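You operate a simulated robot arm through the tools that you are given. There is no shell and no other tool.

Carry out the task below with a simulated robot arm. There is one attempt and no reset: what you move stays moved.

## Task
Sugar the green sweet in the crank sifter and stand its cup in the GOOD well.
Fine: cup under the pot while you crank, no sugar spilt; sled out after.

The check looks at the end state, three seconds after you hand in, the way a careful person would. Anything else that was tipped, shoved, dropped, spilled or broken makes it a failure.

## Robot
A 7-joint arm with a two-finger parallel gripper, fixed in place. Base frame: the origin is at the foot of the arm, x ahead of it, y to its left, z up; the work surface is at about z = 0. Lengths are in cm, angles in rad, forces in N, time in s.
With the tool pointing down near the work surface it reaches from about 22 to 58 cm from the base axis. Its first joint turns from -1.152 to 1.152 rad. Payload 2.5 kg.
The TCP is the grasp point between the finger pads, 2.3 cm short of the fingertips. In the tool frame z runs along the fingers and y along their closing line. The gripper opens to 9.4 cm. The fingers are 3.8 cm wide and 1 cm thick; the gripper's body (5.4 by 9.6 cm) begins 3.9 cm behind the TCP.
Orientation is that of the tool frame in the base frame, as a unit quaternion [w, x, y, z]. With the fingers straight down and closing along the base's y, the tool's x points along the base's -x, its y along +y and its z along -z.

## Interface
- The arm moves only by the tool drive_tool. Its argument "deltas" is one flat list of numbers, 7 for each row, row after row: the shift along the tool's x, y, z in cm, then the turn, a rotation vector about the tool's x, y, z in rad, then the opening in per cent of the stroke, from 0 (shut) to 100 (fully open). In form: [x, y, z, ax, ay, az, grip, x, y, z, ax, ay, az, grip, ...]. A call has 1 to 20 rows; each row shifts and turns the commanded pose from where the row before left it, along the tool's axes as they then stand. Rows are played at 5 a second. More than 5 cm and 0.15 rad between two rows, or a gripper value outside its range, and nothing of the call is played. Where a pose cannot be reached the arm comes as near as it can. A force on the tool above 60 N (or 10 N above the force at the start of the call, whichever is more), or a blocked arm, ends the call early, and 0.2 s more pass. The fingers move at their own pace (about 10.8 cm/s each) and stop on an object; they squeeze with about 37 N. The grip force told is the motor's: it shows also when the fingers shut on nothing. Time passes only in rows, and 0.2 s behind the last, so rows that do not move let the fingers close. It gives the time, the measured TCP pose, the force on the tool (base axes), the opening and the grip force at its end, in the units of the frame above (readings bear some noise), with the torque about the TCP (base axes, N m) and any sound that the robot's microphone picked up.
- Cameras (640 x 400 px; columns grow to the right, rows downward): "scene" is fixed at [12.83, -40.75, 56.62]; the picture's right is [0.78, -0.63, 0.00], its down [-0.23, -0.28, -0.93] and it looks along [0.58, 0.73, -0.36] (base axes); focal length 249 px, centre (320, 200). "wrist" rides on the gripper at [8.6, 1.6, -7.5] in the tool frame; the picture's right is [-0.18, 0.98, 0.00], its down [-0.58, -0.11, -0.81] and it looks along [-0.79, -0.15, 0.59] (tool axes); focal length 243 px, centre (320, 200). There is no depth. A picture from a camera that has moved, and an enlarged one, comes with that camera's place and axes in the base frame and with its lens.
- camera(camera): a new picture of that camera. It takes no simulated time.
- inspect(camera, box): a new picture of the part [left, top, right, bottom] of that camera's present view, enlarged. It takes no simulated time.
- finish_job(): hands the job in; it is judged then, once.

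Places have to be worked out from the pictures, the camera data and where the tool is seen. Open the gripper and draw the arm clear of the work before you hand the job in, unless the task says otherwise.

The tools are called after "Call:" as a command line: name --argument value ..., lists and objects as JSON in quotes. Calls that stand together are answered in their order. drive_tool: Moves the arm, as the interface text tells. Its arguments: {"type":"object","properties":{"deltas":{"type":"array","items":{"type":"number"}}},"required":["deltas"]} The other tools are called the same way: camera (camera) takes a picture; inspect (camera, box) takes an enlarged picture of a part of a camera's view; finish_job () hands the job in.

At the start:

```text
clock: 0.0
ee_pos: [37.75, -13.55, 47.31]
orientation: [-0.001, 0.0, 1.0, 0.0]
contact_force: [0.4, -0.2, -0.1]
wrist_torque: [0.02, 0.02, 0.02]
grip_width: 9.4
grip_force: 0.0
```

scene: 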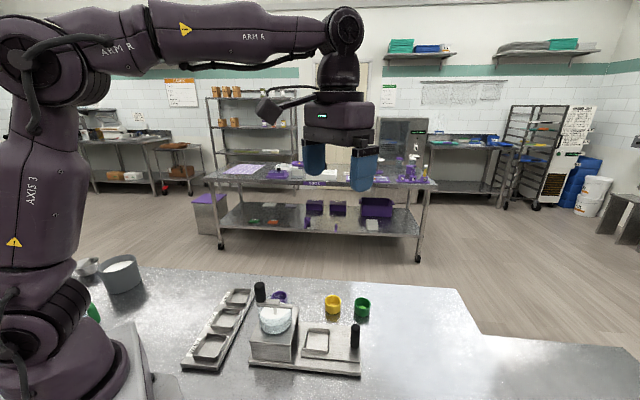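
wrist: 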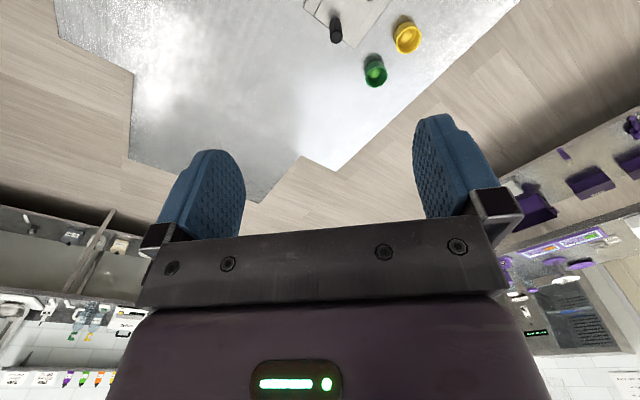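

I'll start by looking closely at the work area in the scene view: the sifter, the sled, the cups and the tray of wells.

Call:
inspect --camera "scene" --box '[170, 270, 390, 400]'

Call:
inspect --camera "wrist" --box '[280, 0, 520, 150]'

Call:
inspect --camera "scene" --box '[50, 240, 250, 370]'

```text
2.91 times, centred on (280, 335) of scene
camera zoom: at [12.83, -40.75, 56.62], right [0.78, -0.63, 0.0], down [-0.23, -0.28, -0.93], along [0.58, 0.73, -0.36], focal length 724 px, centre (436, -193)
```

zoom: 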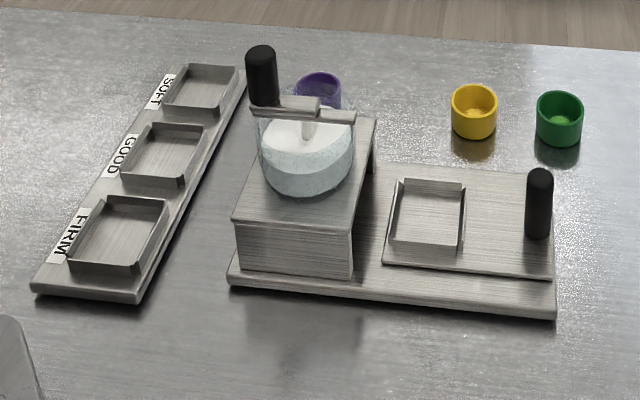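

```text
2.67 times, centred on (400, 75) of wrist
camera zoom: at [29.15, -11.94, 54.96], right [0.18, 0.98, 0.0], down [0.58, -0.11, 0.81], along [0.79, -0.15, -0.59], focal length 647 px, centre (107, 533)
```

zoom: 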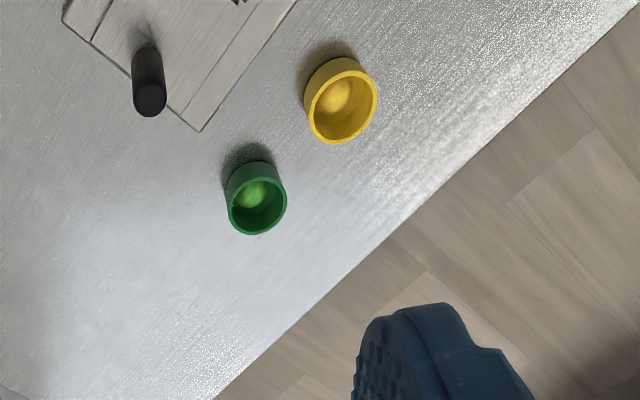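

```text
3.08 times, centred on (150, 305) of scene
camera zoom: at [12.83, -40.75, 56.62], right [0.78, -0.63, 0.0], down [-0.23, -0.28, -0.93], along [0.58, 0.73, -0.36], focal length 766 px, centre (843, -123)
```

zoom: 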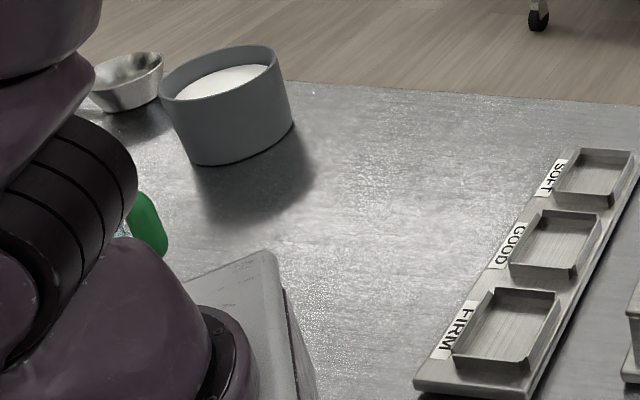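

From the scene camera I put the green cup near (57,-5), the yellow near (51,1) and the purple near (40,13). The sled pocket is near (40,-5), its handle near (46,-12), the GOOD well near (25,16.6), and the sifter base is turned about 45 degrees. I'll stay high and move back over the sifter so the wrist camera can confirm this.

Call:
drive_tool --deltas '[2.5, 2.0, 0, 0, 0, 0, 100, 2.5, 2.0, 0, 0, 0, 0, 100, 2.5, 2.0, 0, 0, 0, 0, 100, 2.5, 2.0, 0, 0, 0, 0, 100, 2.5, 2.0, 0, 0, 0, 0, 100, 0, 0, 0, 0, 0, 0, 100]'

Call:
camera --camera "wrist"

Call:
camera --camera "scene"

```text
clock: 1.4
ee_pos: [25.22, -3.65, 47.35]
orientation: [0.0, 0.0, 1.0, 0.0]
contact_force: [1.2, 0.3, 1.5]
wrist_torque: [0.01, 0.01, -0.02]
grip_width: 9.38
grip_force: 0.0
```

```text
taken
camera wrist: at [16.58, -1.9, 54.92], right [0.18, 0.98, 0.0], down [0.58, -0.11, 0.81], along [0.79, -0.15, -0.59], focal length 243 px, centre (320, 200)
```

wrist: 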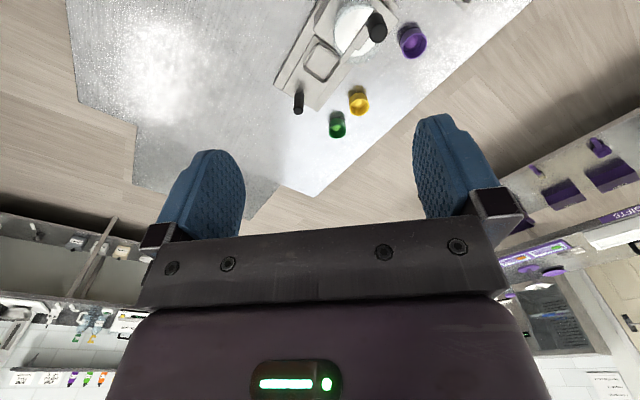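

```text
taken
```

scene: 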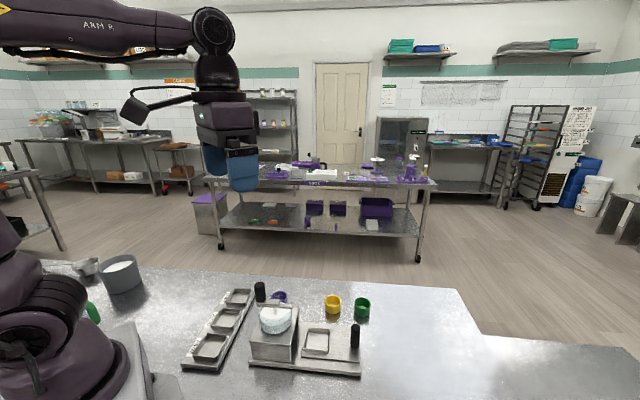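

The view is cut off at the near side, so I'll tilt the tool about its y axis, with a small forward shift, so the wrist camera looks down at the sifter.

Call:
drive_tool --deltas '[-2, 1.5, 0, 0, 0, 0, 100, -2, 1.5, 0, 0, 0, 0, 100, -2, 1.5, 0, 0, 0, 0, 100, 0, 0, 0, 0, 0.14, 0, 100, 0, 0, 0, 0, 0.14, 0, 100, 0, 0, 0, 0, 0.14, 0, 100, 0, 0, 0, 0, 0.14, 0, 100, 0, 0, 0, 0, 0.1, 0, 100, 0, 0, 0, 0, 0, 0, 100]'

Call:
camera --camera "wrist"

Call:
inspect --camera "wrist" --box '[220, 0, 520, 190]'

```text
clock: 3.4
ee_pos: [28.25, 0.58, 43.04]
orientation: [-0.323, 0.0, 0.946, 0.001]
contact_force: [0.2, 0.0, -0.3]
wrist_torque: [-0.02, -0.01, -0.01]
grip_width: 9.4
grip_force: 0.0
out of reach, approached as far as the arm can: row 7, 8
```

```text
taken
camera wrist: at [26.05, 2.31, 54.23], right [0.15, 0.98, -0.11], down [0.95, -0.11, 0.28], along [0.27, -0.15, -0.95], focal length 243 px, centre (320, 200)
```

wrist: 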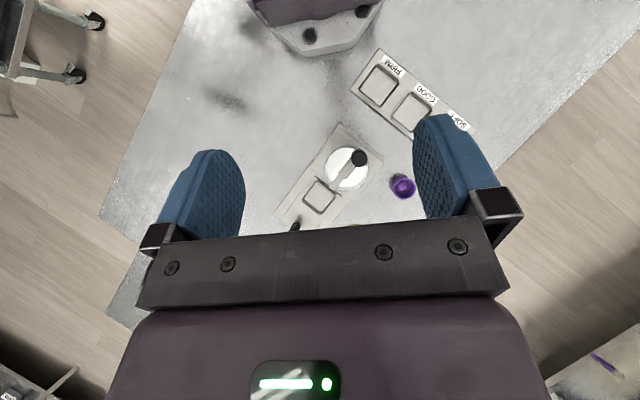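

```text
2.11 times, centred on (370, 95) of wrist
camera zoom: at [26.05, 2.31, 54.23], right [0.15, 0.98, -0.11], down [0.95, -0.11, 0.28], along [0.27, -0.15, -0.95], focal length 511 px, centre (215, 421)
```

zoom: 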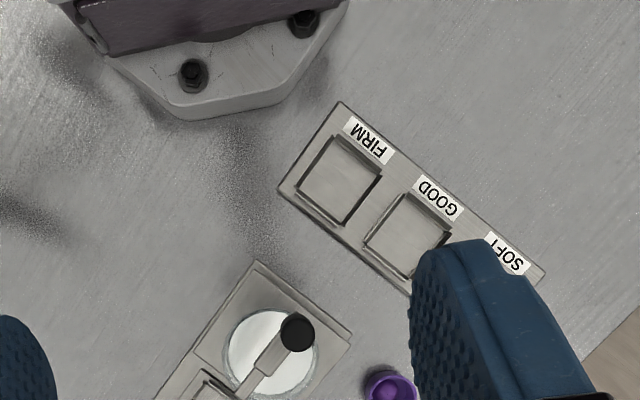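

The wrist view puts the pot near (33,1.2), the knob near (31,3.5) and the tray at about 45 degrees. I'll undo the tilt and check the resulting pose before I set a yaw with the camera on the handle side.

Call:
drive_tool --deltas '[0, 0, 0, 0, -0.14, 0, 100, 0, 0, 0, 0, -0.14, 0, 100, 0, 0, 0, 0, -0.14, 0, 100, 0, 0, 0, 0, -0.14, 0, 100, 0, 0, 0, 0, -0.1, 0, 100, 0, 0, 0, 0, 0, 0, 100]'

```text
clock: 4.8
ee_pos: [28.4, 0.55, 42.93]
orientation: [0.001, -0.001, 1.0, 0.001]
contact_force: [-0.2, 1.0, 0.3]
wrist_torque: [0.02, -0.05, -0.02]
grip_width: 9.41
grip_force: 0.0
```

The pose is clean. Next I'll move over the sifter at z≈30 and yaw the tool by -135 degrees, so the camera sits on the handle side and the fingers close along (0.7,0.7).

Call:
drive_tool --deltas '[-2.4, -1.1, 3.2, 0, 0, 0, 100, -2.4, -1.1, 3.2, 0, 0, 0, 100, -2.4, -1.1, 3.2, 0, 0, 0, 100, -2.4, -1.2, 3.2, 0, 0, 0, 100, 0, 0, 0, 0, 0, -0.1473, 100, 0, 0, 0, 0, 0, -0.1473, 100, 0, 0, 0, 0, 0, -0.1473, 100, 0, 0, 0, 0, 0, -0.1473, 100, 0, 0, 0, 0, 0, -0.1473, 100, 0, 0, 0, 0, 0, -0.1473, 100, 0, 0, 0, 0, 0, -0.1473, 100, 0, 0, 0, 0, 0, -0.1473, 100, 0, 0, 0, 0, 0, -0.1473, 100, 0, 0, 0, 0, 0, -0.1473, 100, 0, 0, 0, 0, 0, -0.1473, 100, 0, 0, 0, 0, 0, -0.1473, 100, 0, 0, 0, 0, 0, -0.1473, 100, 0, 0, 0, 0, 0, -0.1473, 100, 0, 0, 0, 0, 0, -0.1473, 100, 0, 0, 0, 0, 0, -0.1473, 100]'

Call:
camera --camera "wrist"

Call:
camera --camera "scene"

```text
clock: 9.0
ee_pos: [37.86, -3.82, 30.11]
orientation: [0.0, 0.925, -0.381, 0.0]
contact_force: [-1.2, -0.2, -0.2]
wrist_torque: [0.02, 0.0, 0.01]
grip_width: 9.39
grip_force: 0.0
```

```text
taken
camera wrist: at [42.93, -11.02, 37.69], right [-0.82, -0.57, 0.0], down [-0.34, 0.49, 0.81], along [-0.46, 0.66, -0.59], focal length 243 px, centre (320, 200)
```

wrist: 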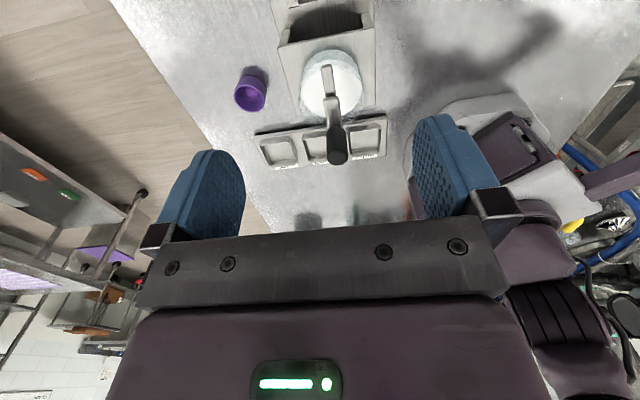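

```text
taken
```

scene: 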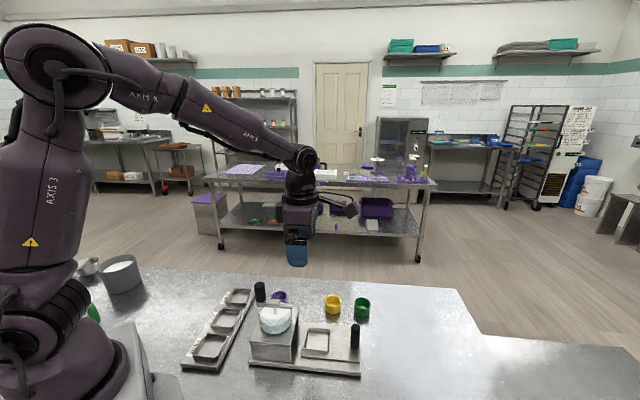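

The yaw worked and this view is useful. I'll zoom in on the sifter, tunnel and tray from here.

Call:
inspect --camera "wrist" --box '[220, 0, 420, 125]'

Call:
inspect --camera "wrist" --box '[240, 80, 420, 190]'

Call:
inspect --camera "scene" --box '[240, 280, 380, 380]'

```text
3.20 times, centred on (320, 62) of wrist
camera zoom: at [42.93, -11.02, 37.69], right [-0.82, -0.57, 0.0], down [-0.34, 0.49, 0.81], along [-0.46, 0.66, -0.59], focal length 776 px, centre (320, 640)
```

zoom: 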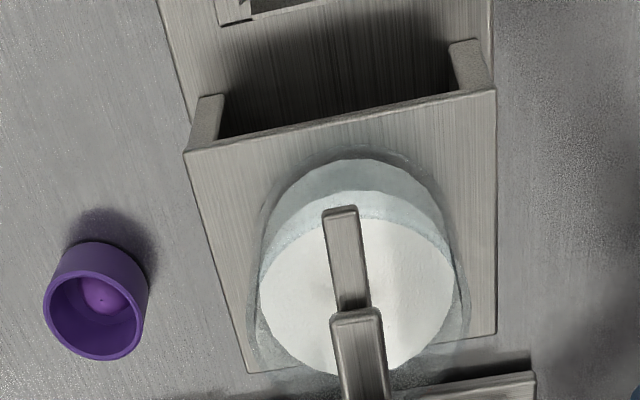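

```text
3.56 times, centred on (330, 135) of wrist
camera zoom: at [42.93, -11.02, 37.69], right [-0.82, -0.57, 0.0], down [-0.34, 0.49, 0.81], along [-0.46, 0.66, -0.59], focal length 863 px, centre (284, 431)
```

zoom: 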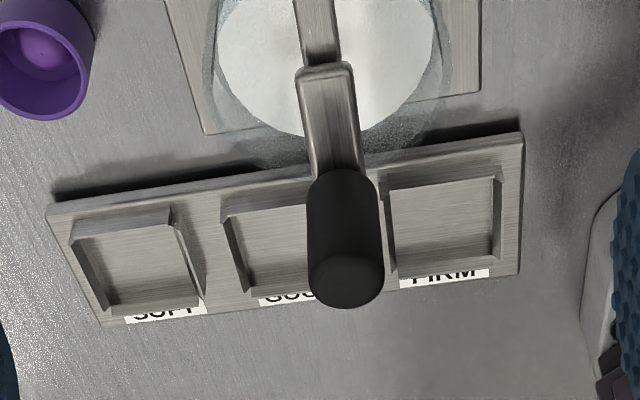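

```text
4.00 times, centred on (310, 330) of scene
camera zoom: at [12.83, -40.75, 56.62], right [0.78, -0.63, 0.0], down [-0.23, -0.28, -0.93], along [0.58, 0.73, -0.36], focal length 995 px, centre (360, -320)
```

zoom: 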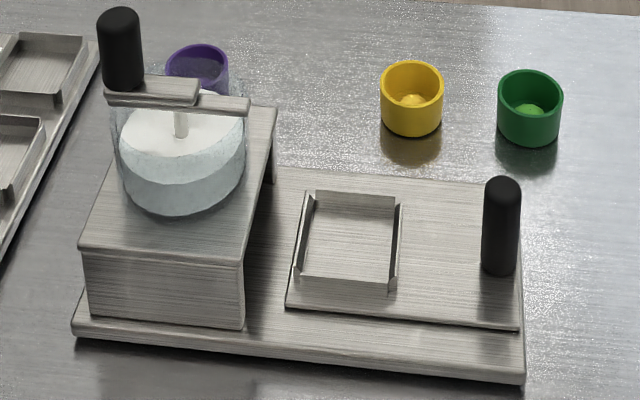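

By triangulating I get:
- Box: top at z≈7.5, centre about (32.8,1.0).
- Knob: about (30.7,3.5), z 13–18.
- Handle: about (46.2,-11.9), up to z≈8.5.
- Sled pocket: about (40,-5.3).

Next I'll hover above the green cup to see it close up.

Call:
drive_tool --deltas '[2.36, -2.06, 2.6, 0, 0, 0, 100, 2.36, -2.06, 2.6, 0, 0, 0, 100, 2.36, -2.06, 2.6, 0, 0, 0, 100, 2.36, -2.06, 2.6, 0, 0, 0, 100, 2.36, -2.06, 2.6, 0, 0, 0, 100, 2.36, -2.06, 2.6, 0, 0, 0, 100, 0, 0, 0, 0, 0, 0, 100]'

Call:
camera --camera "wrist"

Call:
camera --camera "scene"

```text
clock: 10.6
ee_pos: [56.82, -5.0, 14.63]
orientation: [0.0, 0.924, -0.382, -0.001]
contact_force: [-0.3, 0.1, -0.5]
wrist_torque: [0.01, 0.04, 0.01]
grip_width: 9.4
grip_force: 0.2
```

```text
taken
camera wrist: at [61.74, -12.25, 22.14], right [-0.82, -0.57, 0.0], down [-0.33, 0.49, 0.81], along [-0.46, 0.66, -0.59], focal length 243 px, centre (320, 200)
```

wrist: 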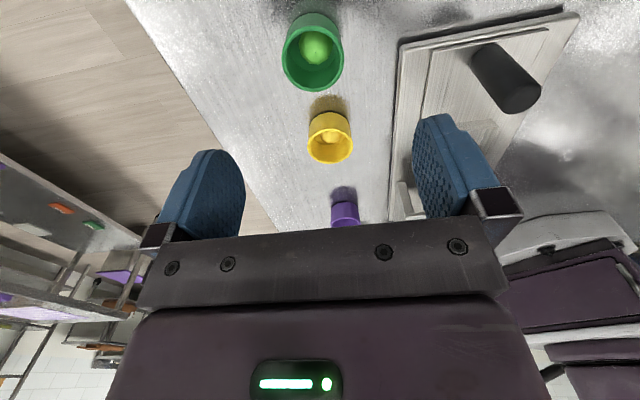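

```text
taken
```

scene: 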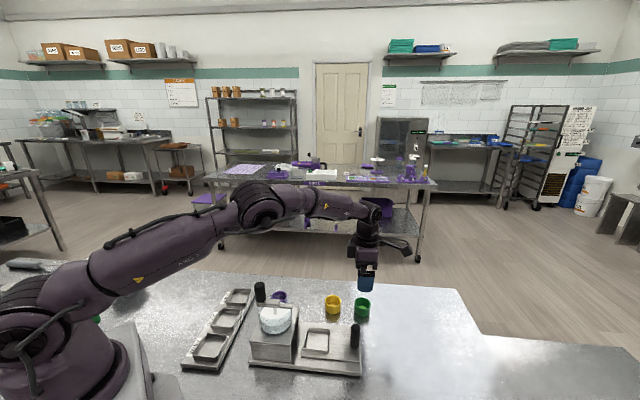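

Green shows between the fingers, with yellow beyond it along -d1, so closing along d2 stays clear of yellow. I'll zoom in to find the cup centre accurately.

Call:
inspect --camera "wrist" --box '[250, 0, 410, 100]'

Call:
inspect --camera "wrist" --box '[370, 0, 610, 150]'

Call:
inspect --camera "scene" --box '[300, 220, 420, 330]'

```text
4.00 times, centred on (330, 50) of wrist
camera zoom: at [61.74, -12.25, 22.14], right [-0.82, -0.57, 0.0], down [-0.33, 0.49, 0.81], along [-0.46, 0.66, -0.59], focal length 970 px, centre (280, 800)
```

zoom: 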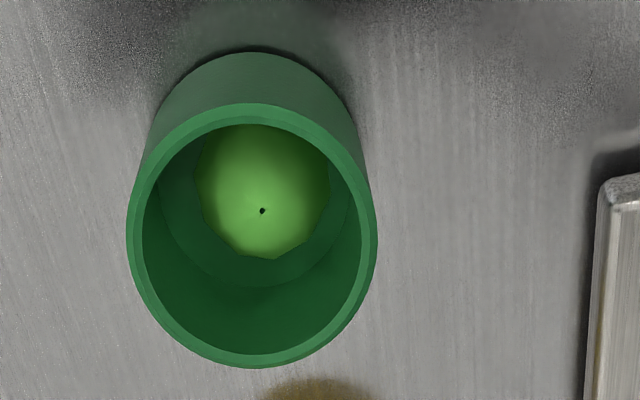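

```text
2.67 times, centred on (490, 75) of wrist
camera zoom: at [61.74, -12.25, 22.14], right [-0.82, -0.57, 0.0], down [-0.33, 0.49, 0.81], along [-0.46, 0.66, -0.59], focal length 647 px, centre (-133, 533)
```

zoom: 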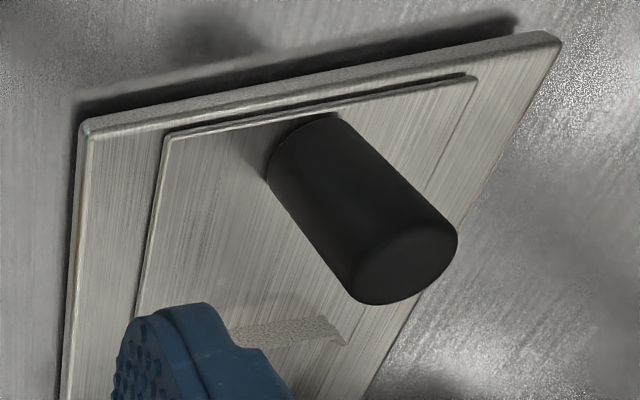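

```text
3.64 times, centred on (360, 275) of scene
camera zoom: at [12.83, -40.75, 56.62], right [0.78, -0.63, 0.0], down [-0.23, -0.28, -0.93], along [0.58, 0.73, -0.36], focal length 905 px, centre (174, -73)
```

zoom: 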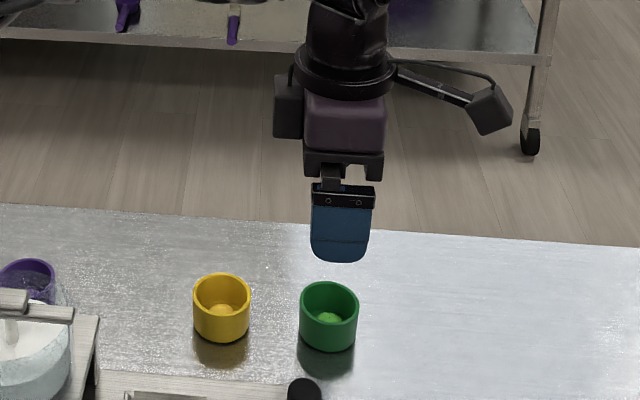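

Correcting for perspective, the green cup has D≈4.5 cm and height about 3.2 cm, centred near (57.4,-5.0). Before choosing a grip height I want the height of the pocket walls, so I'll hover near the sled first.

Call:
drive_tool --deltas '[-1.84, 3.05, -0.2, 0, 0, 0, 100, -1.84, 3.05, -0.2, 0, 0, 0, 100, -1.84, 3.05, -0.2, 0, 0, 0, 100, -1.84, 3.05, -0.2, 0, 0, 0, 100, 0, 0, 0, 0, 0, 0, 100]'

Call:
camera --camera "wrist"

Call:
inspect --camera "wrist" --box '[230, 0, 430, 125]'

```text
clock: 11.8
ee_pos: [42.87, -8.58, 15.35]
orientation: [0.0, 0.924, -0.382, 0.0]
contact_force: [-0.1, 0.2, -0.5]
wrist_torque: [-0.02, -0.03, 0.02]
grip_width: 9.41
grip_force: 0.0
```

```text
taken
camera wrist: at [47.84, -15.75, 22.97], right [-0.82, -0.57, 0.0], down [-0.34, 0.49, 0.81], along [-0.46, 0.66, -0.59], focal length 243 px, centre (320, 200)
```

wrist: 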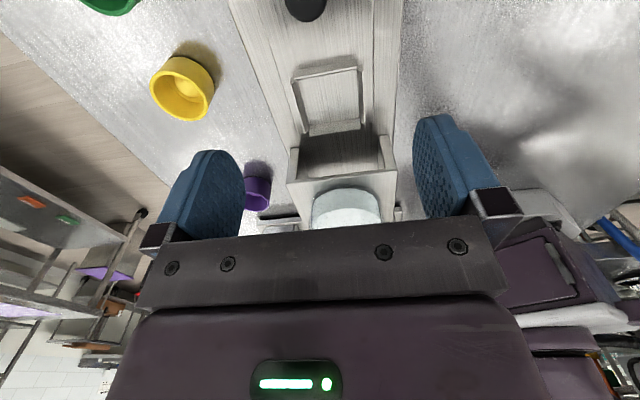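

```text
3.20 times, centred on (330, 62) of wrist
camera zoom: at [47.84, -15.75, 22.97], right [-0.82, -0.57, 0.0], down [-0.34, 0.49, 0.81], along [-0.46, 0.66, -0.59], focal length 776 px, centre (288, 640)
```

zoom: 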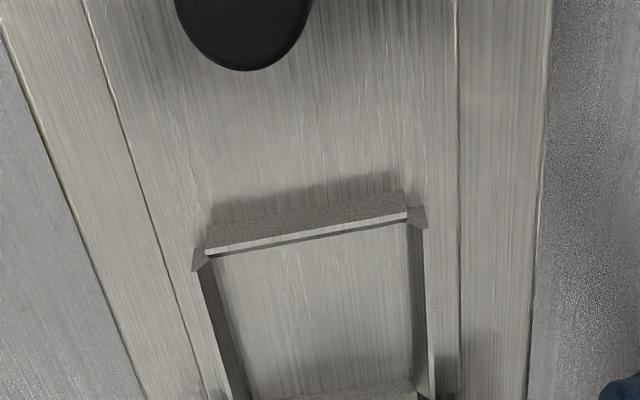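

The pocket walls stand about 1.2 cm proud of the sled, so I'll grip the cup with the fingertips about 1.5 cm above its base. Back to hover lower over the green cup at (57.4,-5.0).

Call:
drive_tool --deltas '[1.94, -3.2, 0.5, 0, 0, 0, 100, 1.94, -3.2, 1.0, 0, 0, 0, 100, 1.94, -3.2, 2.0, 0, 0, 0, 100, 1.94, -3.2, 2.5, 0, 0, 0, 100, 0, 0, 0, 0, 0, 0, 100]'

Call:
inspect --camera "wrist" --box '[200, 0, 480, 175]'

Call:
inspect --camera "scene" --box '[300, 240, 420, 330]'

```text
clock: 13.0
ee_pos: [57.5, -4.97, 9.29]
orientation: [0.001, 0.924, -0.382, -0.001]
contact_force: [-0.6, -0.2, 0.2]
wrist_torque: [-0.01, 0.03, 0.01]
grip_width: 9.4
grip_force: 0.0
```

```text
2.29 times, centred on (340, 88) of wrist
camera zoom: at [62.41, -12.22, 16.8], right [-0.82, -0.57, 0.0], down [-0.33, 0.49, 0.81], along [-0.46, 0.66, -0.59], focal length 555 px, centre (274, 457)
```

zoom: 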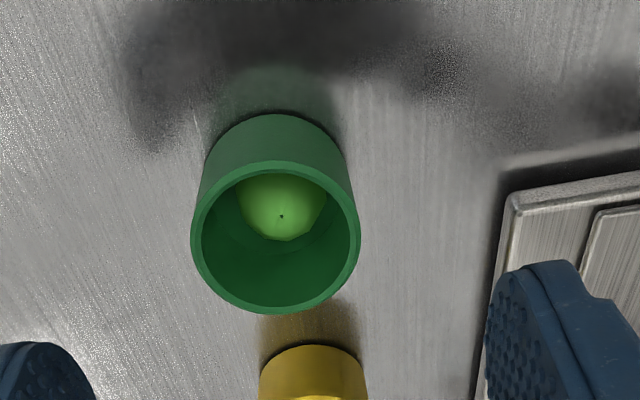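

```text
4.44 times, centred on (360, 285) of scene
camera zoom: at [12.83, -40.74, 56.62], right [0.78, -0.63, 0.0], down [-0.23, -0.28, -0.93], along [0.58, 0.73, -0.36], focal length 1106 px, centre (142, -178)
```

zoom: 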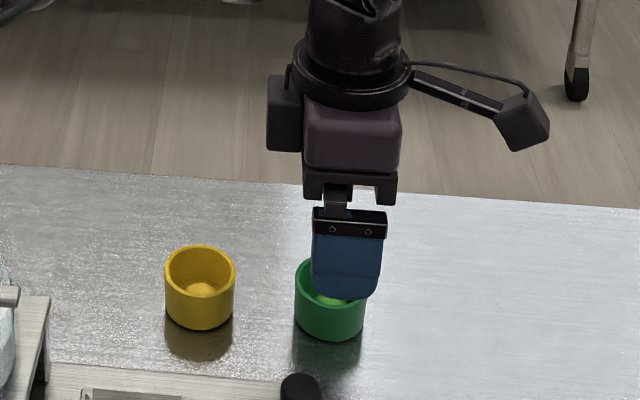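

The cup is centred under the tool to about 0.1 cm, and both heights agree on H≈3.2 and D≈4.5. I'll go down to TCP z≈3.8, with the fingertips at about 1.5.

Call:
drive_tool --deltas '[0, 0.1, 1.6, 0, 0, 0, 100, 0, 0, 1.6, 0, 0, 0, 100, 0, 0, 1.3, 0, 0, 0, 100, 0, 0, 1.0, 0, 0, 0, 100, 0, 0, 0, 0, 0, 0, 100]'

Call:
inspect --camera "wrist" --box '[180, 50, 480, 240]'

Call:
inspect --camera "scene" --box '[300, 240, 420, 330]'

```text
clock: 14.2
ee_pos: [57.35, -4.98, 3.81]
orientation: [-0.001, 0.924, -0.382, 0.0]
contact_force: [-0.2, -0.4, 0.7]
wrist_torque: [-0.01, -0.04, 0.01]
grip_width: 9.42
grip_force: 0.1
```

```text
2.11 times, centred on (330, 145) of wrist
camera zoom: at [62.32, -12.24, 11.38], right [-0.82, -0.57, 0.0], down [-0.33, 0.49, 0.81], along [-0.46, 0.67, -0.59], focal length 511 px, centre (299, 316)
```

zoom: 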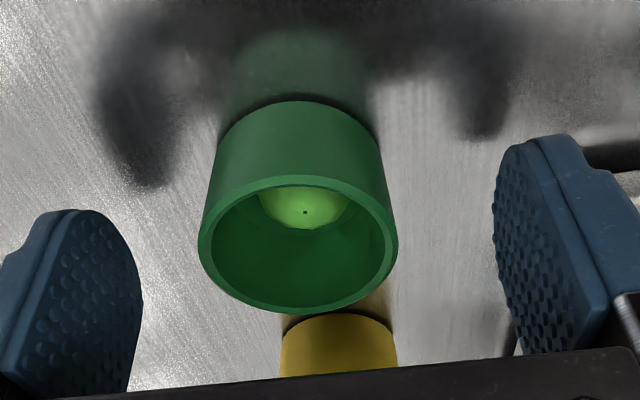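

```text
4.44 times, centred on (360, 285) of scene
camera zoom: at [12.83, -40.75, 56.62], right [0.78, -0.63, 0.0], down [-0.23, -0.28, -0.93], along [0.58, 0.73, -0.36], focal length 1106 px, centre (142, -178)
```

zoom: 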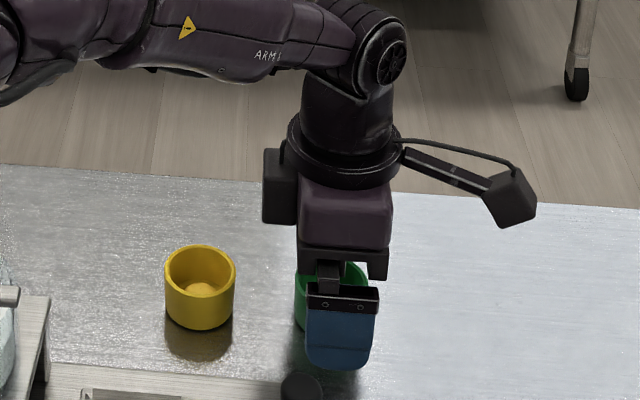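

Alignment is good: the cup centre is within about 0.05 cm of the tool. I'll close gently onto the cup and read the width and force.

Call:
drive_tool --deltas '[0, 0, 0, 0, 0, 0, 60, 0, 0, 0, 0, 0, 0, 44, 0, 0, 0, 0, 0, 0, 42, 0, 0, 0, 0, 0, 0, 42, 0, 0, 0, 0, 0, 0, 42]'

Call:
inspect --camera "wrist" --box '[180, 50, 480, 240]'

```text
clock: 15.4
ee_pos: [57.32, -4.96, 3.85]
orientation: [0.0, 0.924, -0.382, 0.001]
contact_force: [-0.1, 0.1, 0.1]
wrist_torque: [0.02, -0.01, 0.02]
grip_width: 4.39
grip_force: 36.7
```

```text
2.11 times, centred on (330, 145) of wrist
camera zoom: at [62.31, -12.25, 11.4], right [-0.82, -0.57, 0.0], down [-0.33, 0.49, 0.81], along [-0.46, 0.67, -0.59], focal length 511 px, centre (299, 316)
```

zoom: 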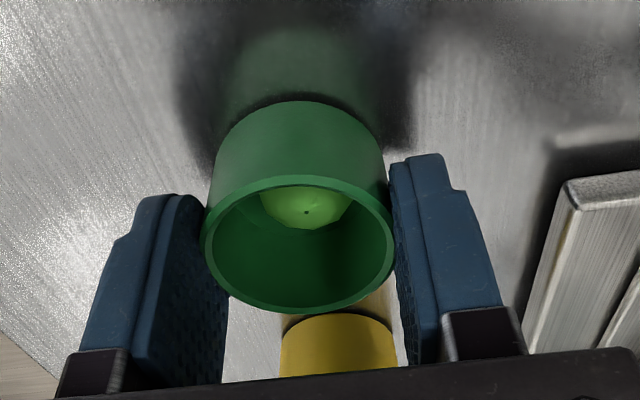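

The cup is gripped, 4.39 cm wide at 36.7 N. I'll lift straight up to z≈12 and check the lift before moving sideways.

Call:
drive_tool --deltas '[0, 0, -0.7, 0, 0, 0, 42, 0, 0, -1.5, 0, 0, 0, 42, 0, 0, -2.0, 0, 0, 0, 42, 0, 0, -2.0, 0, 0, 0, 42, 0, 0, -2.0, 0, 0, 0, 42, 0, 0, 0, 0, 0, 0, 42]'

Call:
camera --camera "wrist"

Call:
inspect --camera "scene" --box '[300, 220, 420, 330]'

```text
clock: 16.8
ee_pos: [57.3, -4.92, 11.99]
orientation: [0.0, 0.924, -0.382, 0.0]
contact_force: [0.4, 0.1, -0.1]
wrist_torque: [0.02, -0.02, 0.01]
grip_width: 4.41
grip_force: 36.9
```

```text
taken
camera wrist: at [62.31, -12.19, 19.63], right [-0.82, -0.57, 0.0], down [-0.33, 0.49, 0.81], along [-0.46, 0.67, -0.59], focal length 243 px, centre (320, 200)
```

wrist: 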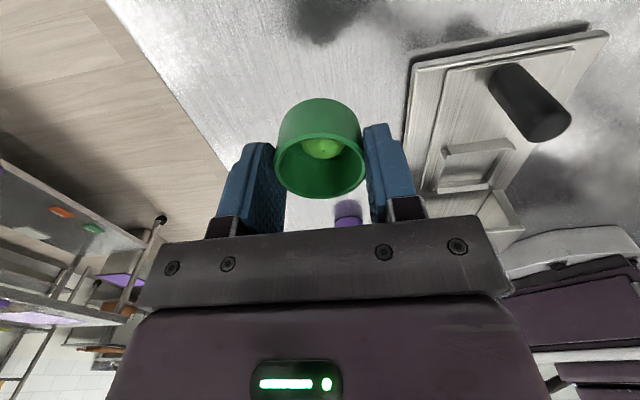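

```text
3.64 times, centred on (360, 275) of scene
camera zoom: at [12.83, -40.75, 56.62], right [0.78, -0.63, 0.0], down [-0.23, -0.28, -0.93], along [0.58, 0.73, -0.36], focal length 905 px, centre (174, -73)
```

zoom: 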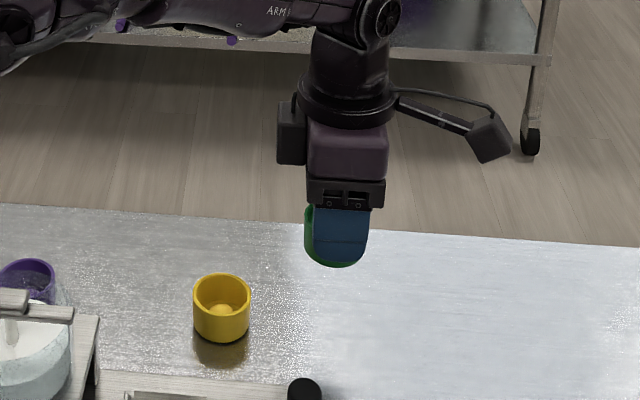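

The cup is lifted and level. I'll carry it at z≈12 to above the sled pocket near (39.7,-5.65), then stop and look.

Call:
drive_tool --deltas '[-1.7, 1.84, 0, 0, 0, 0, 42, -1.7, 1.84, 0, 0, 0, 0, 42, -1.7, 1.84, 0, 0, 0, 0, 42, -1.7, 1.84, 0, 0, 0, 0, 42, -1.7, 1.84, 0, 0, 0, 0, 42, -1.7, 1.84, 0, 0, 0, 0, 42, -1.7, 1.84, 0, 0, 0, 0, 42, 0, 0, 0, 0, 0, 0, 42]'

Call:
camera --camera "wrist"

Call:
inspect --camera "wrist" --box '[220, 0, 420, 200]'

Call:
inspect --camera "scene" --box '[240, 260, 400, 380]'

```text
clock: 18.6
ee_pos: [39.84, -5.64, 12.0]
orientation: [0.0, 0.924, -0.383, 0.0]
contact_force: [-0.1, -0.2, 0.6]
wrist_torque: [0.01, -0.02, 0.0]
grip_width: 4.42
grip_force: 36.6
```

```text
taken
camera wrist: at [44.78, -12.86, 19.63], right [-0.82, -0.57, 0.0], down [-0.34, 0.49, 0.81], along [-0.46, 0.67, -0.59], focal length 243 px, centre (320, 200)
```

wrist: 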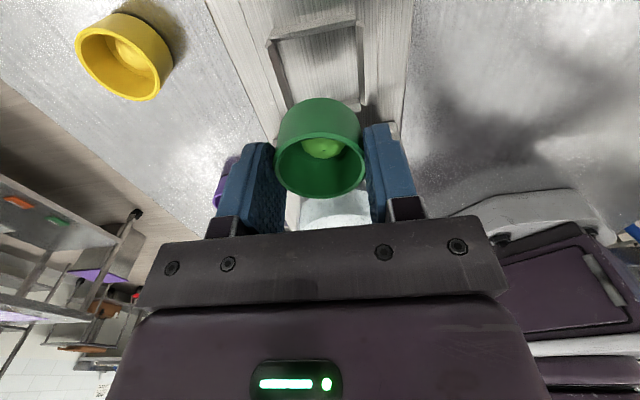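

```text
2.00 times, centred on (320, 100) of wrist
camera zoom: at [44.78, -12.86, 19.63], right [-0.82, -0.57, 0.0], down [-0.34, 0.49, 0.81], along [-0.46, 0.67, -0.59], focal length 485 px, centre (320, 400)
```

zoom: 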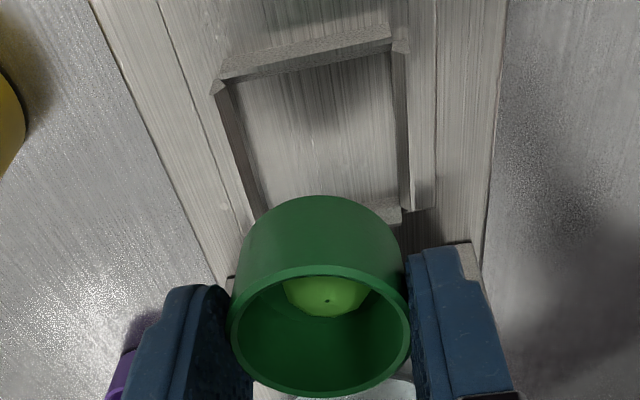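

```text
3.33 times, centred on (320, 320) of scene
camera zoom: at [12.83, -40.75, 56.62], right [0.78, -0.63, 0.0], down [-0.23, -0.28, -0.93], along [0.58, 0.73, -0.36], focal length 829 px, centre (320, -200)
```

zoom: 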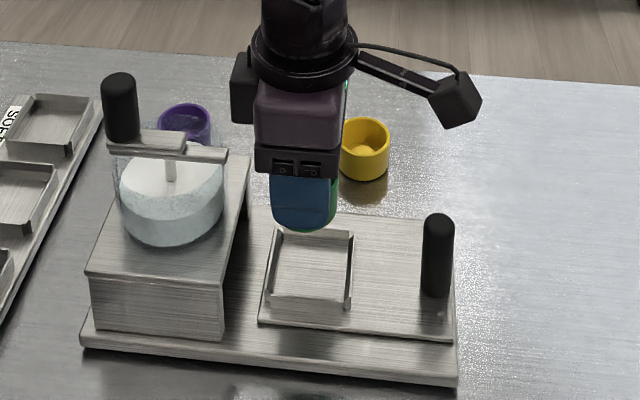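

The pocket is centred under the cup within about 0.1 cm. I'll lower to TCP z≈6.3, just above the expected contact height, and look again.

Call:
drive_tool --deltas '[0, 0.05, 1.4, 0, 0, 0, 42, 0, 0, 1.4, 0, 0, 0, 42, 0, 0, 1.4, 0, 0, 0, 42, 0, 0, 1.3, 0, 0, 0, 42, 0, 0, 0, 0, 0, 0, 42]'

Call:
inspect --camera "wrist" --box '[220, 50, 420, 220]'

Call:
inspect --camera "scene" --box '[250, 270, 380, 370]'

```text
clock: 19.8
ee_pos: [39.81, -5.74, 6.71]
orientation: [-0.001, 0.924, -0.382, 0.001]
contact_force: [1.7, -0.7, 0.2]
wrist_torque: [-0.01, -0.02, 0.0]
grip_width: 4.39
grip_force: 36.5
```

```text
2.35 times, centred on (320, 135) of wrist
camera zoom: at [44.79, -12.94, 14.13], right [-0.83, -0.56, 0.0], down [-0.34, 0.49, 0.81], along [-0.45, 0.67, -0.59], focal length 571 px, centre (320, 353)
```

zoom: 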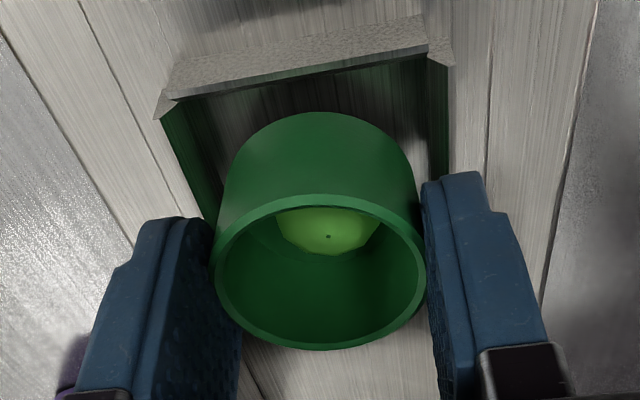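

```text
4.00 times, centred on (315, 320) of scene
camera zoom: at [12.83, -40.75, 56.62], right [0.78, -0.63, 0.0], down [-0.23, -0.28, -0.93], along [0.58, 0.73, -0.36], focal length 995 px, centre (340, -280)
```

zoom: 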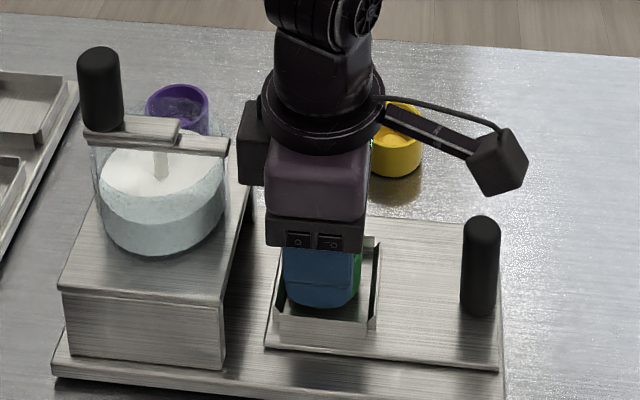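

I'm centred within the margins and will nudge +0.12 along tool x. Then I'll lower in small steps and watch the vertical force for touchdown.

Call:
drive_tool --deltas '[0.12, 0, 0.25, 0, 0, 0, 42, 0, 0, 0.25, 0, 0, 0, 42, 0, 0, 0.2, 0, 0, 0, 42, 0, 0, 0, 0, 0, 0, 42]'

```text
clock: 20.8
ee_pos: [39.85, -5.86, 5.92]
orientation: [0.0, 0.924, -0.383, 0.0]
contact_force: [-3.2, 0.1, 14.2]
wrist_torque: [-0.01, 0.13, 0.01]
grip_width: 4.42
grip_force: 36.6
```

There's 14 N of contact at TCP z=5.92, which puts the cup base at about z=2.1. I need to see whether it's on the pocket floor or on a wall.

Call:
inspect --camera "wrist" --box '[220, 50, 420, 220]'

Call:
inspect --camera "scene" --box '[290, 310, 370, 370]'

```text
2.35 times, centred on (320, 135) of wrist
camera zoom: at [44.86, -13.02, 13.45], right [-0.82, -0.57, 0.0], down [-0.34, 0.49, 0.81], along [-0.46, 0.67, -0.59], focal length 571 px, centre (320, 353)
```

zoom: 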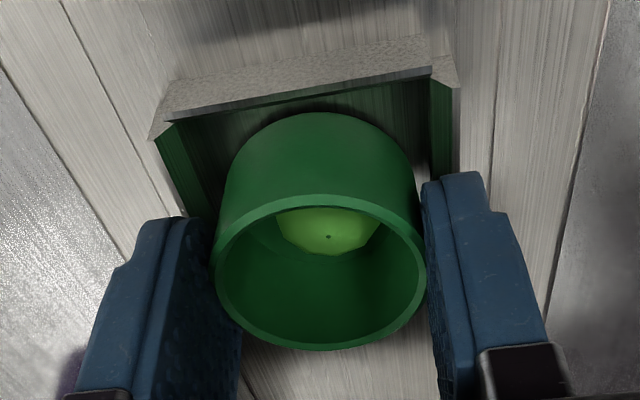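

```text
6.67 times, centred on (330, 340) of scene
camera zoom: at [12.82, -40.75, 56.62], right [0.78, -0.63, 0.0], down [-0.23, -0.28, -0.93], along [0.58, 0.73, -0.36], focal length 1659 px, centre (253, -733)
```

zoom: 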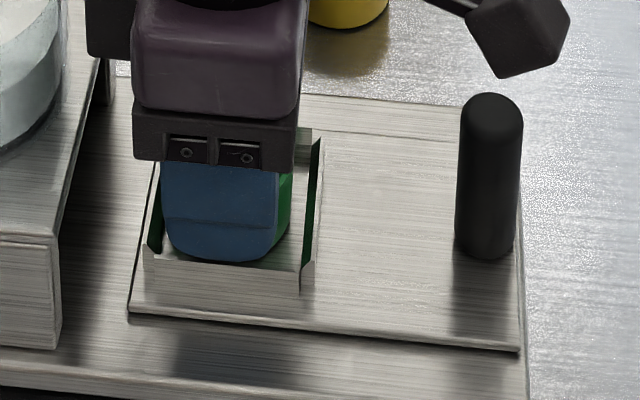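

The cup base is inside all four walls and the walls top out near 3.2, so the contact is the pocket floor at about 2.1. I'll ease the push, then open the fingers part-way.

Call:
drive_tool --deltas '[0, 0, -0.12, 0, 0, 0, 42, 0, 0, 0, 0, 0, 0, 42]'

```text
clock: 21.4
ee_pos: [39.85, -5.72, 5.9]
orientation: [0.0, 0.924, -0.382, 0.0]
contact_force: [1.7, -0.1, 0.2]
wrist_torque: [0.01, -0.06, 0.0]
grip_width: 4.4
grip_force: 37.1
```

Vertical force has dropped to about 0, so the cup is just resting. I'll open the fingers now.

Call:
drive_tool --deltas '[0, 0, 0, 0, 0, 0, 55, 0, 0, 0, 0, 0, 0, 70, 0, 0, 0, 0, 0, 0, 75, 0, 0, 0, 0, 0, 0, 75]'

Call:
inspect --camera "wrist" --box '[220, 50, 420, 220]'

Call:
inspect --camera "scene" --box '[290, 310, 370, 370]'

```text
clock: 22.4
ee_pos: [39.81, -5.85, 5.96]
orientation: [0.001, 0.924, -0.383, 0.0]
contact_force: [0.3, -0.3, -0.5]
wrist_torque: [-0.02, 0.02, 0.01]
grip_width: 7.06
grip_force: 0.0
```

```text
2.35 times, centred on (320, 135) of wrist
camera zoom: at [44.84, -13.02, 13.5], right [-0.82, -0.57, 0.0], down [-0.33, 0.49, 0.81], along [-0.46, 0.67, -0.59], focal length 571 px, centre (320, 353)
```

zoom: 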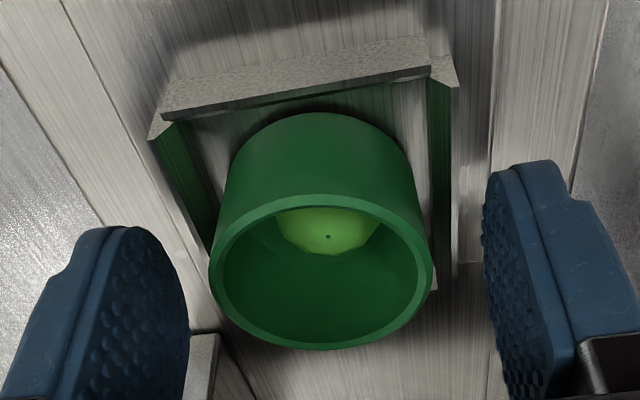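

```text
6.67 times, centred on (330, 340) of scene
camera zoom: at [12.83, -40.75, 56.62], right [0.78, -0.63, 0.0], down [-0.23, -0.28, -0.93], along [0.58, 0.73, -0.36], focal length 1659 px, centre (253, -733)
```

zoom: 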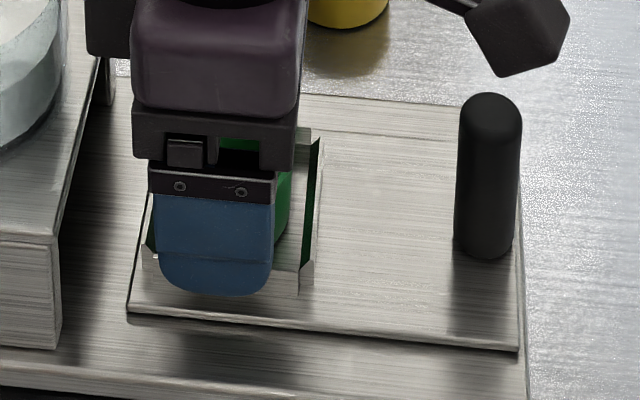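

The cup stands in the pocket, unchanged after release. I'll lift straight up, then move over to above the handle near (46.2,-11.9).

Call:
drive_tool --deltas '[0, 0, -1.0, 0, 0, 0, 75, 0, 0, -2.0, 0, 0, 0, 75, 0, 0, -2.5, 0, 0, 0, 75, 0, 0, -3.0, 0, 0, 0, 75, 2.95, 0, 0, 0, 0, 0, 75, 2.95, 0, 0, 0, 0, 0, 75, 2.95, 0, 0, 0, 0, 0, 75, 0, 0, 0, 0, 0, 0, 75]'

Call:
camera --camera "wrist"

Call:
inspect --camera "wrist" --box '[220, 0, 420, 140]'

Call:
inspect --camera "scene" --box '[250, 270, 390, 380]'

```text
clock: 24.2
ee_pos: [46.14, -12.15, 14.46]
orientation: [0.0, 0.924, -0.382, 0.0]
contact_force: [-0.4, 0.7, 0.4]
wrist_torque: [-0.01, -0.02, -0.02]
grip_width: 7.05
grip_force: 0.0
```

```text
taken
camera wrist: at [51.13, -19.31, 21.98], right [-0.82, -0.57, 0.0], down [-0.33, 0.49, 0.81], along [-0.46, 0.67, -0.59], focal length 243 px, centre (320, 200)
```

wrist: 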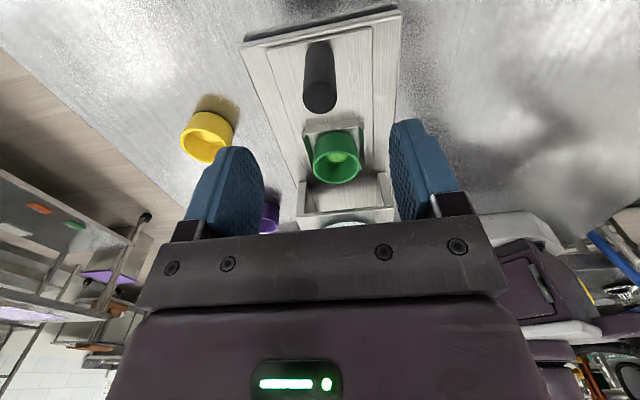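

```text
2.86 times, centred on (320, 70) of wrist
camera zoom: at [51.13, -19.31, 21.98], right [-0.82, -0.57, 0.0], down [-0.33, 0.49, 0.81], along [-0.46, 0.67, -0.59], focal length 693 px, centre (320, 571)
```

zoom: 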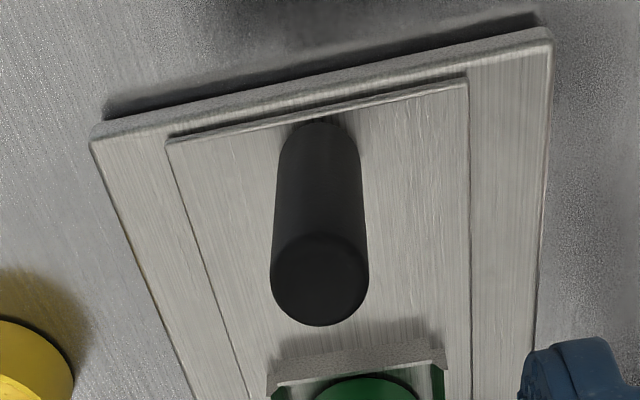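

```text
3.64 times, centred on (320, 325) of scene
camera zoom: at [12.83, -40.75, 56.62], right [0.78, -0.63, 0.0], down [-0.23, -0.28, -0.93], along [0.58, 0.73, -0.36], focal length 905 px, centre (320, -254)
```

zoom: 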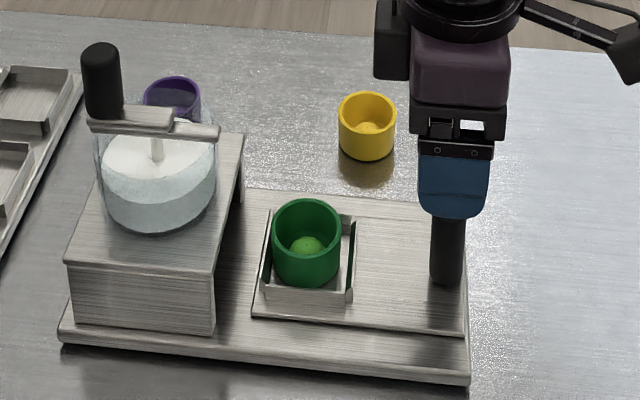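

The cup is standing well in the pocket. The handle is at about (46.5,-12.6), 2.1 cm thick and up to z≈8.5. I'll centre on it and go down to TCP z≈6.

Call:
drive_tool --deltas '[0.5, 0.05, 1.0, 0, 0, 0, 75, 0, 0, 2.0, 0, 0, 0, 75, 0, 0, 2.0, 0, 0, 0, 75, 0, 0, 2.0, 0, 0, 0, 75, 0, 0, 1.4, 0, 0, 0, 75, 0, 0, 0, 0, 0, 0, 75]'

Call:
inspect --camera "wrist" --box '[220, 50, 420, 220]'

```text
clock: 25.6
ee_pos: [46.41, -12.52, 6.04]
orientation: [0.0, 0.924, -0.383, 0.0]
contact_force: [0.1, 0.7, 0.4]
wrist_torque: [0.01, -0.04, -0.01]
grip_width: 7.03
grip_force: 0.0
```

```text
2.35 times, centred on (320, 135) of wrist
camera zoom: at [51.38, -19.69, 13.63], right [-0.82, -0.57, 0.0], down [-0.33, 0.49, 0.81], along [-0.46, 0.67, -0.59], focal length 571 px, centre (320, 353)
```

zoom: 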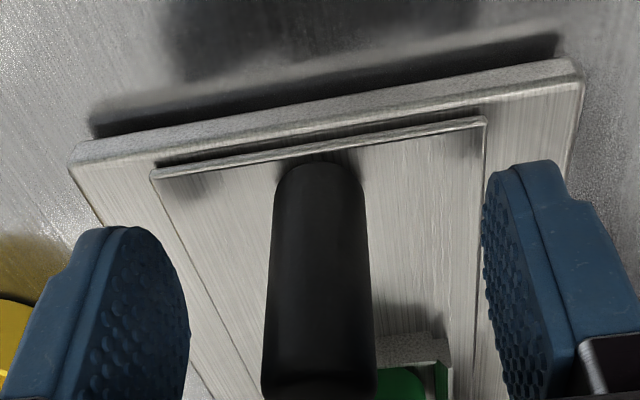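

The handle sits between the fingers. I'll close on it.

Call:
drive_tool --deltas '[0, 0, 0, 0, 0, 0, 45, 0, 0, 0, 0, 0, 0, 25, 0, 0, 0, 0, 0, 0, 15, 0, 0, 0, 0, 0, 0, 15, 0, 0, 0, 0, 0, 0, 15]'

Call:
camera --camera "wrist"

```text
clock: 26.8
ee_pos: [46.46, -12.48, 6.09]
orientation: [-0.001, 0.924, -0.382, 0.0]
contact_force: [4.7, 4.3, 0.7]
wrist_torque: [-0.78, 0.16, 0.03]
grip_width: 2.13
grip_force: 36.7
```

```text
taken
camera wrist: at [51.39, -19.64, 13.64], right [-0.82, -0.57, 0.0], down [-0.34, 0.49, 0.81], along [-0.46, 0.67, -0.59], focal length 243 px, centre (320, 200)
```

wrist: 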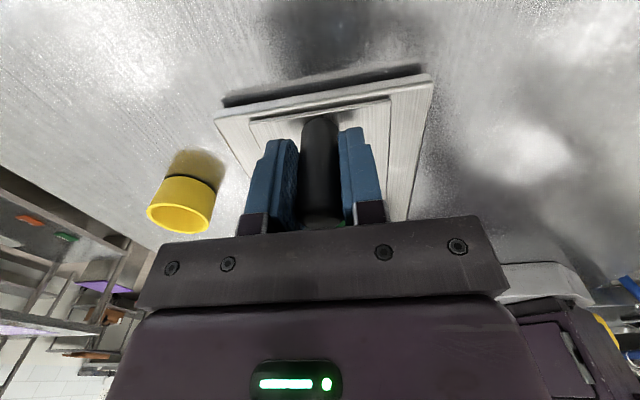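

I'm gripping the handle at 2.13 cm, with a small side load of about 6 N along d2. I'll trim that slightly and push the sled about 2 cm in along -d1, checking force and motion.

Call:
drive_tool --deltas '[0, -0.06, 0, 0, 0, 0, 15, -0.3, 0, 0, 0, 0, 0, 15, -0.4, 0, 0, 0, 0, 0, 15, -0.4, 0, 0, 0, 0, 0, 15, -0.4, 0, 0, 0, 0, 0, 15, -0.4, 0, 0, 0, 0, 0, 15]'

Call:
inspect --camera "scene" --box '[250, 270, 390, 380]'

```text
clock: 28.2
ee_pos: [45.16, -11.21, 6.05]
orientation: [0.0, 0.924, -0.383, 0.0]
contact_force: [-1.3, -3.2, 8.3]
wrist_torque: [1.05, 0.06, 0.02]
grip_width: 2.19
grip_force: 36.7
```

```text
3.64 times, centred on (320, 325) of scene
camera zoom: at [12.82, -40.75, 56.62], right [0.78, -0.63, 0.0], down [-0.23, -0.28, -0.93], along [0.58, 0.73, -0.36], focal length 905 px, centre (320, -254)
```

zoom: 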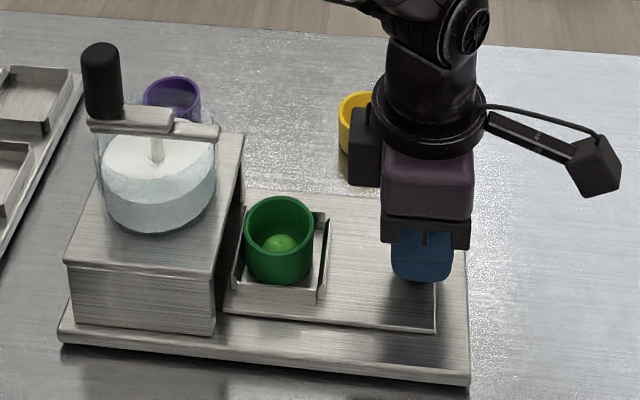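

The sled slides smoothly with the cup upright, and the base hasn't moved. I'll continue another 5 cm or so.

Call:
drive_tool --deltas '[-0.5, 0, 0, 0, 0, 0, 15, -0.5, 0, 0, 0, 0, 0, 15, -0.5, 0, 0, 0, 0, 0, 15, -0.5, 0, 0, 0, 0, 0, 15, -0.5, 0, 0, 0, 0, 0, 15, -0.5, 0, 0, 0, 0, 0, 15, -0.5, 0, 0, 0, 0, 0, 15, -0.5, 0, 0, 0, 0, 0, 15, -0.5, 0, 0, 0, 0, 0, 15, -0.5, 0, 0, 0, 0, 0, 15]'

Call:
inspect --camera "scene" --box '[250, 270, 390, 380]'

Call:
camera --camera "wrist"

```text
clock: 30.4
ee_pos: [41.65, -7.63, 5.94]
orientation: [0.0, 0.924, -0.382, 0.0]
contact_force: [-7.8, -9.0, 10.7]
wrist_torque: [0.24, -0.66, -0.02]
grip_width: 2.17
grip_force: 36.9
```

```text
3.64 times, centred on (320, 325) of scene
camera zoom: at [12.82, -40.75, 56.62], right [0.78, -0.63, 0.0], down [-0.23, -0.28, -0.93], along [0.58, 0.73, -0.36], focal length 905 px, centre (320, -254)
```

zoom: 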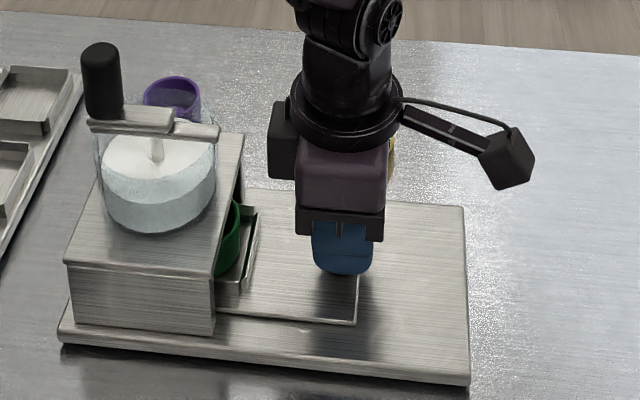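

```text
taken
camera wrist: at [46.56, -14.81, 13.65], right [-0.83, -0.56, 0.0], down [-0.33, 0.49, 0.81], along [-0.46, 0.66, -0.59], focal length 243 px, centre (320, 200)
```

wrist: 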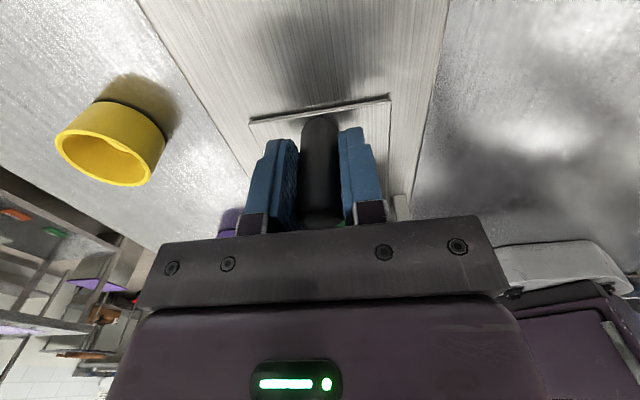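

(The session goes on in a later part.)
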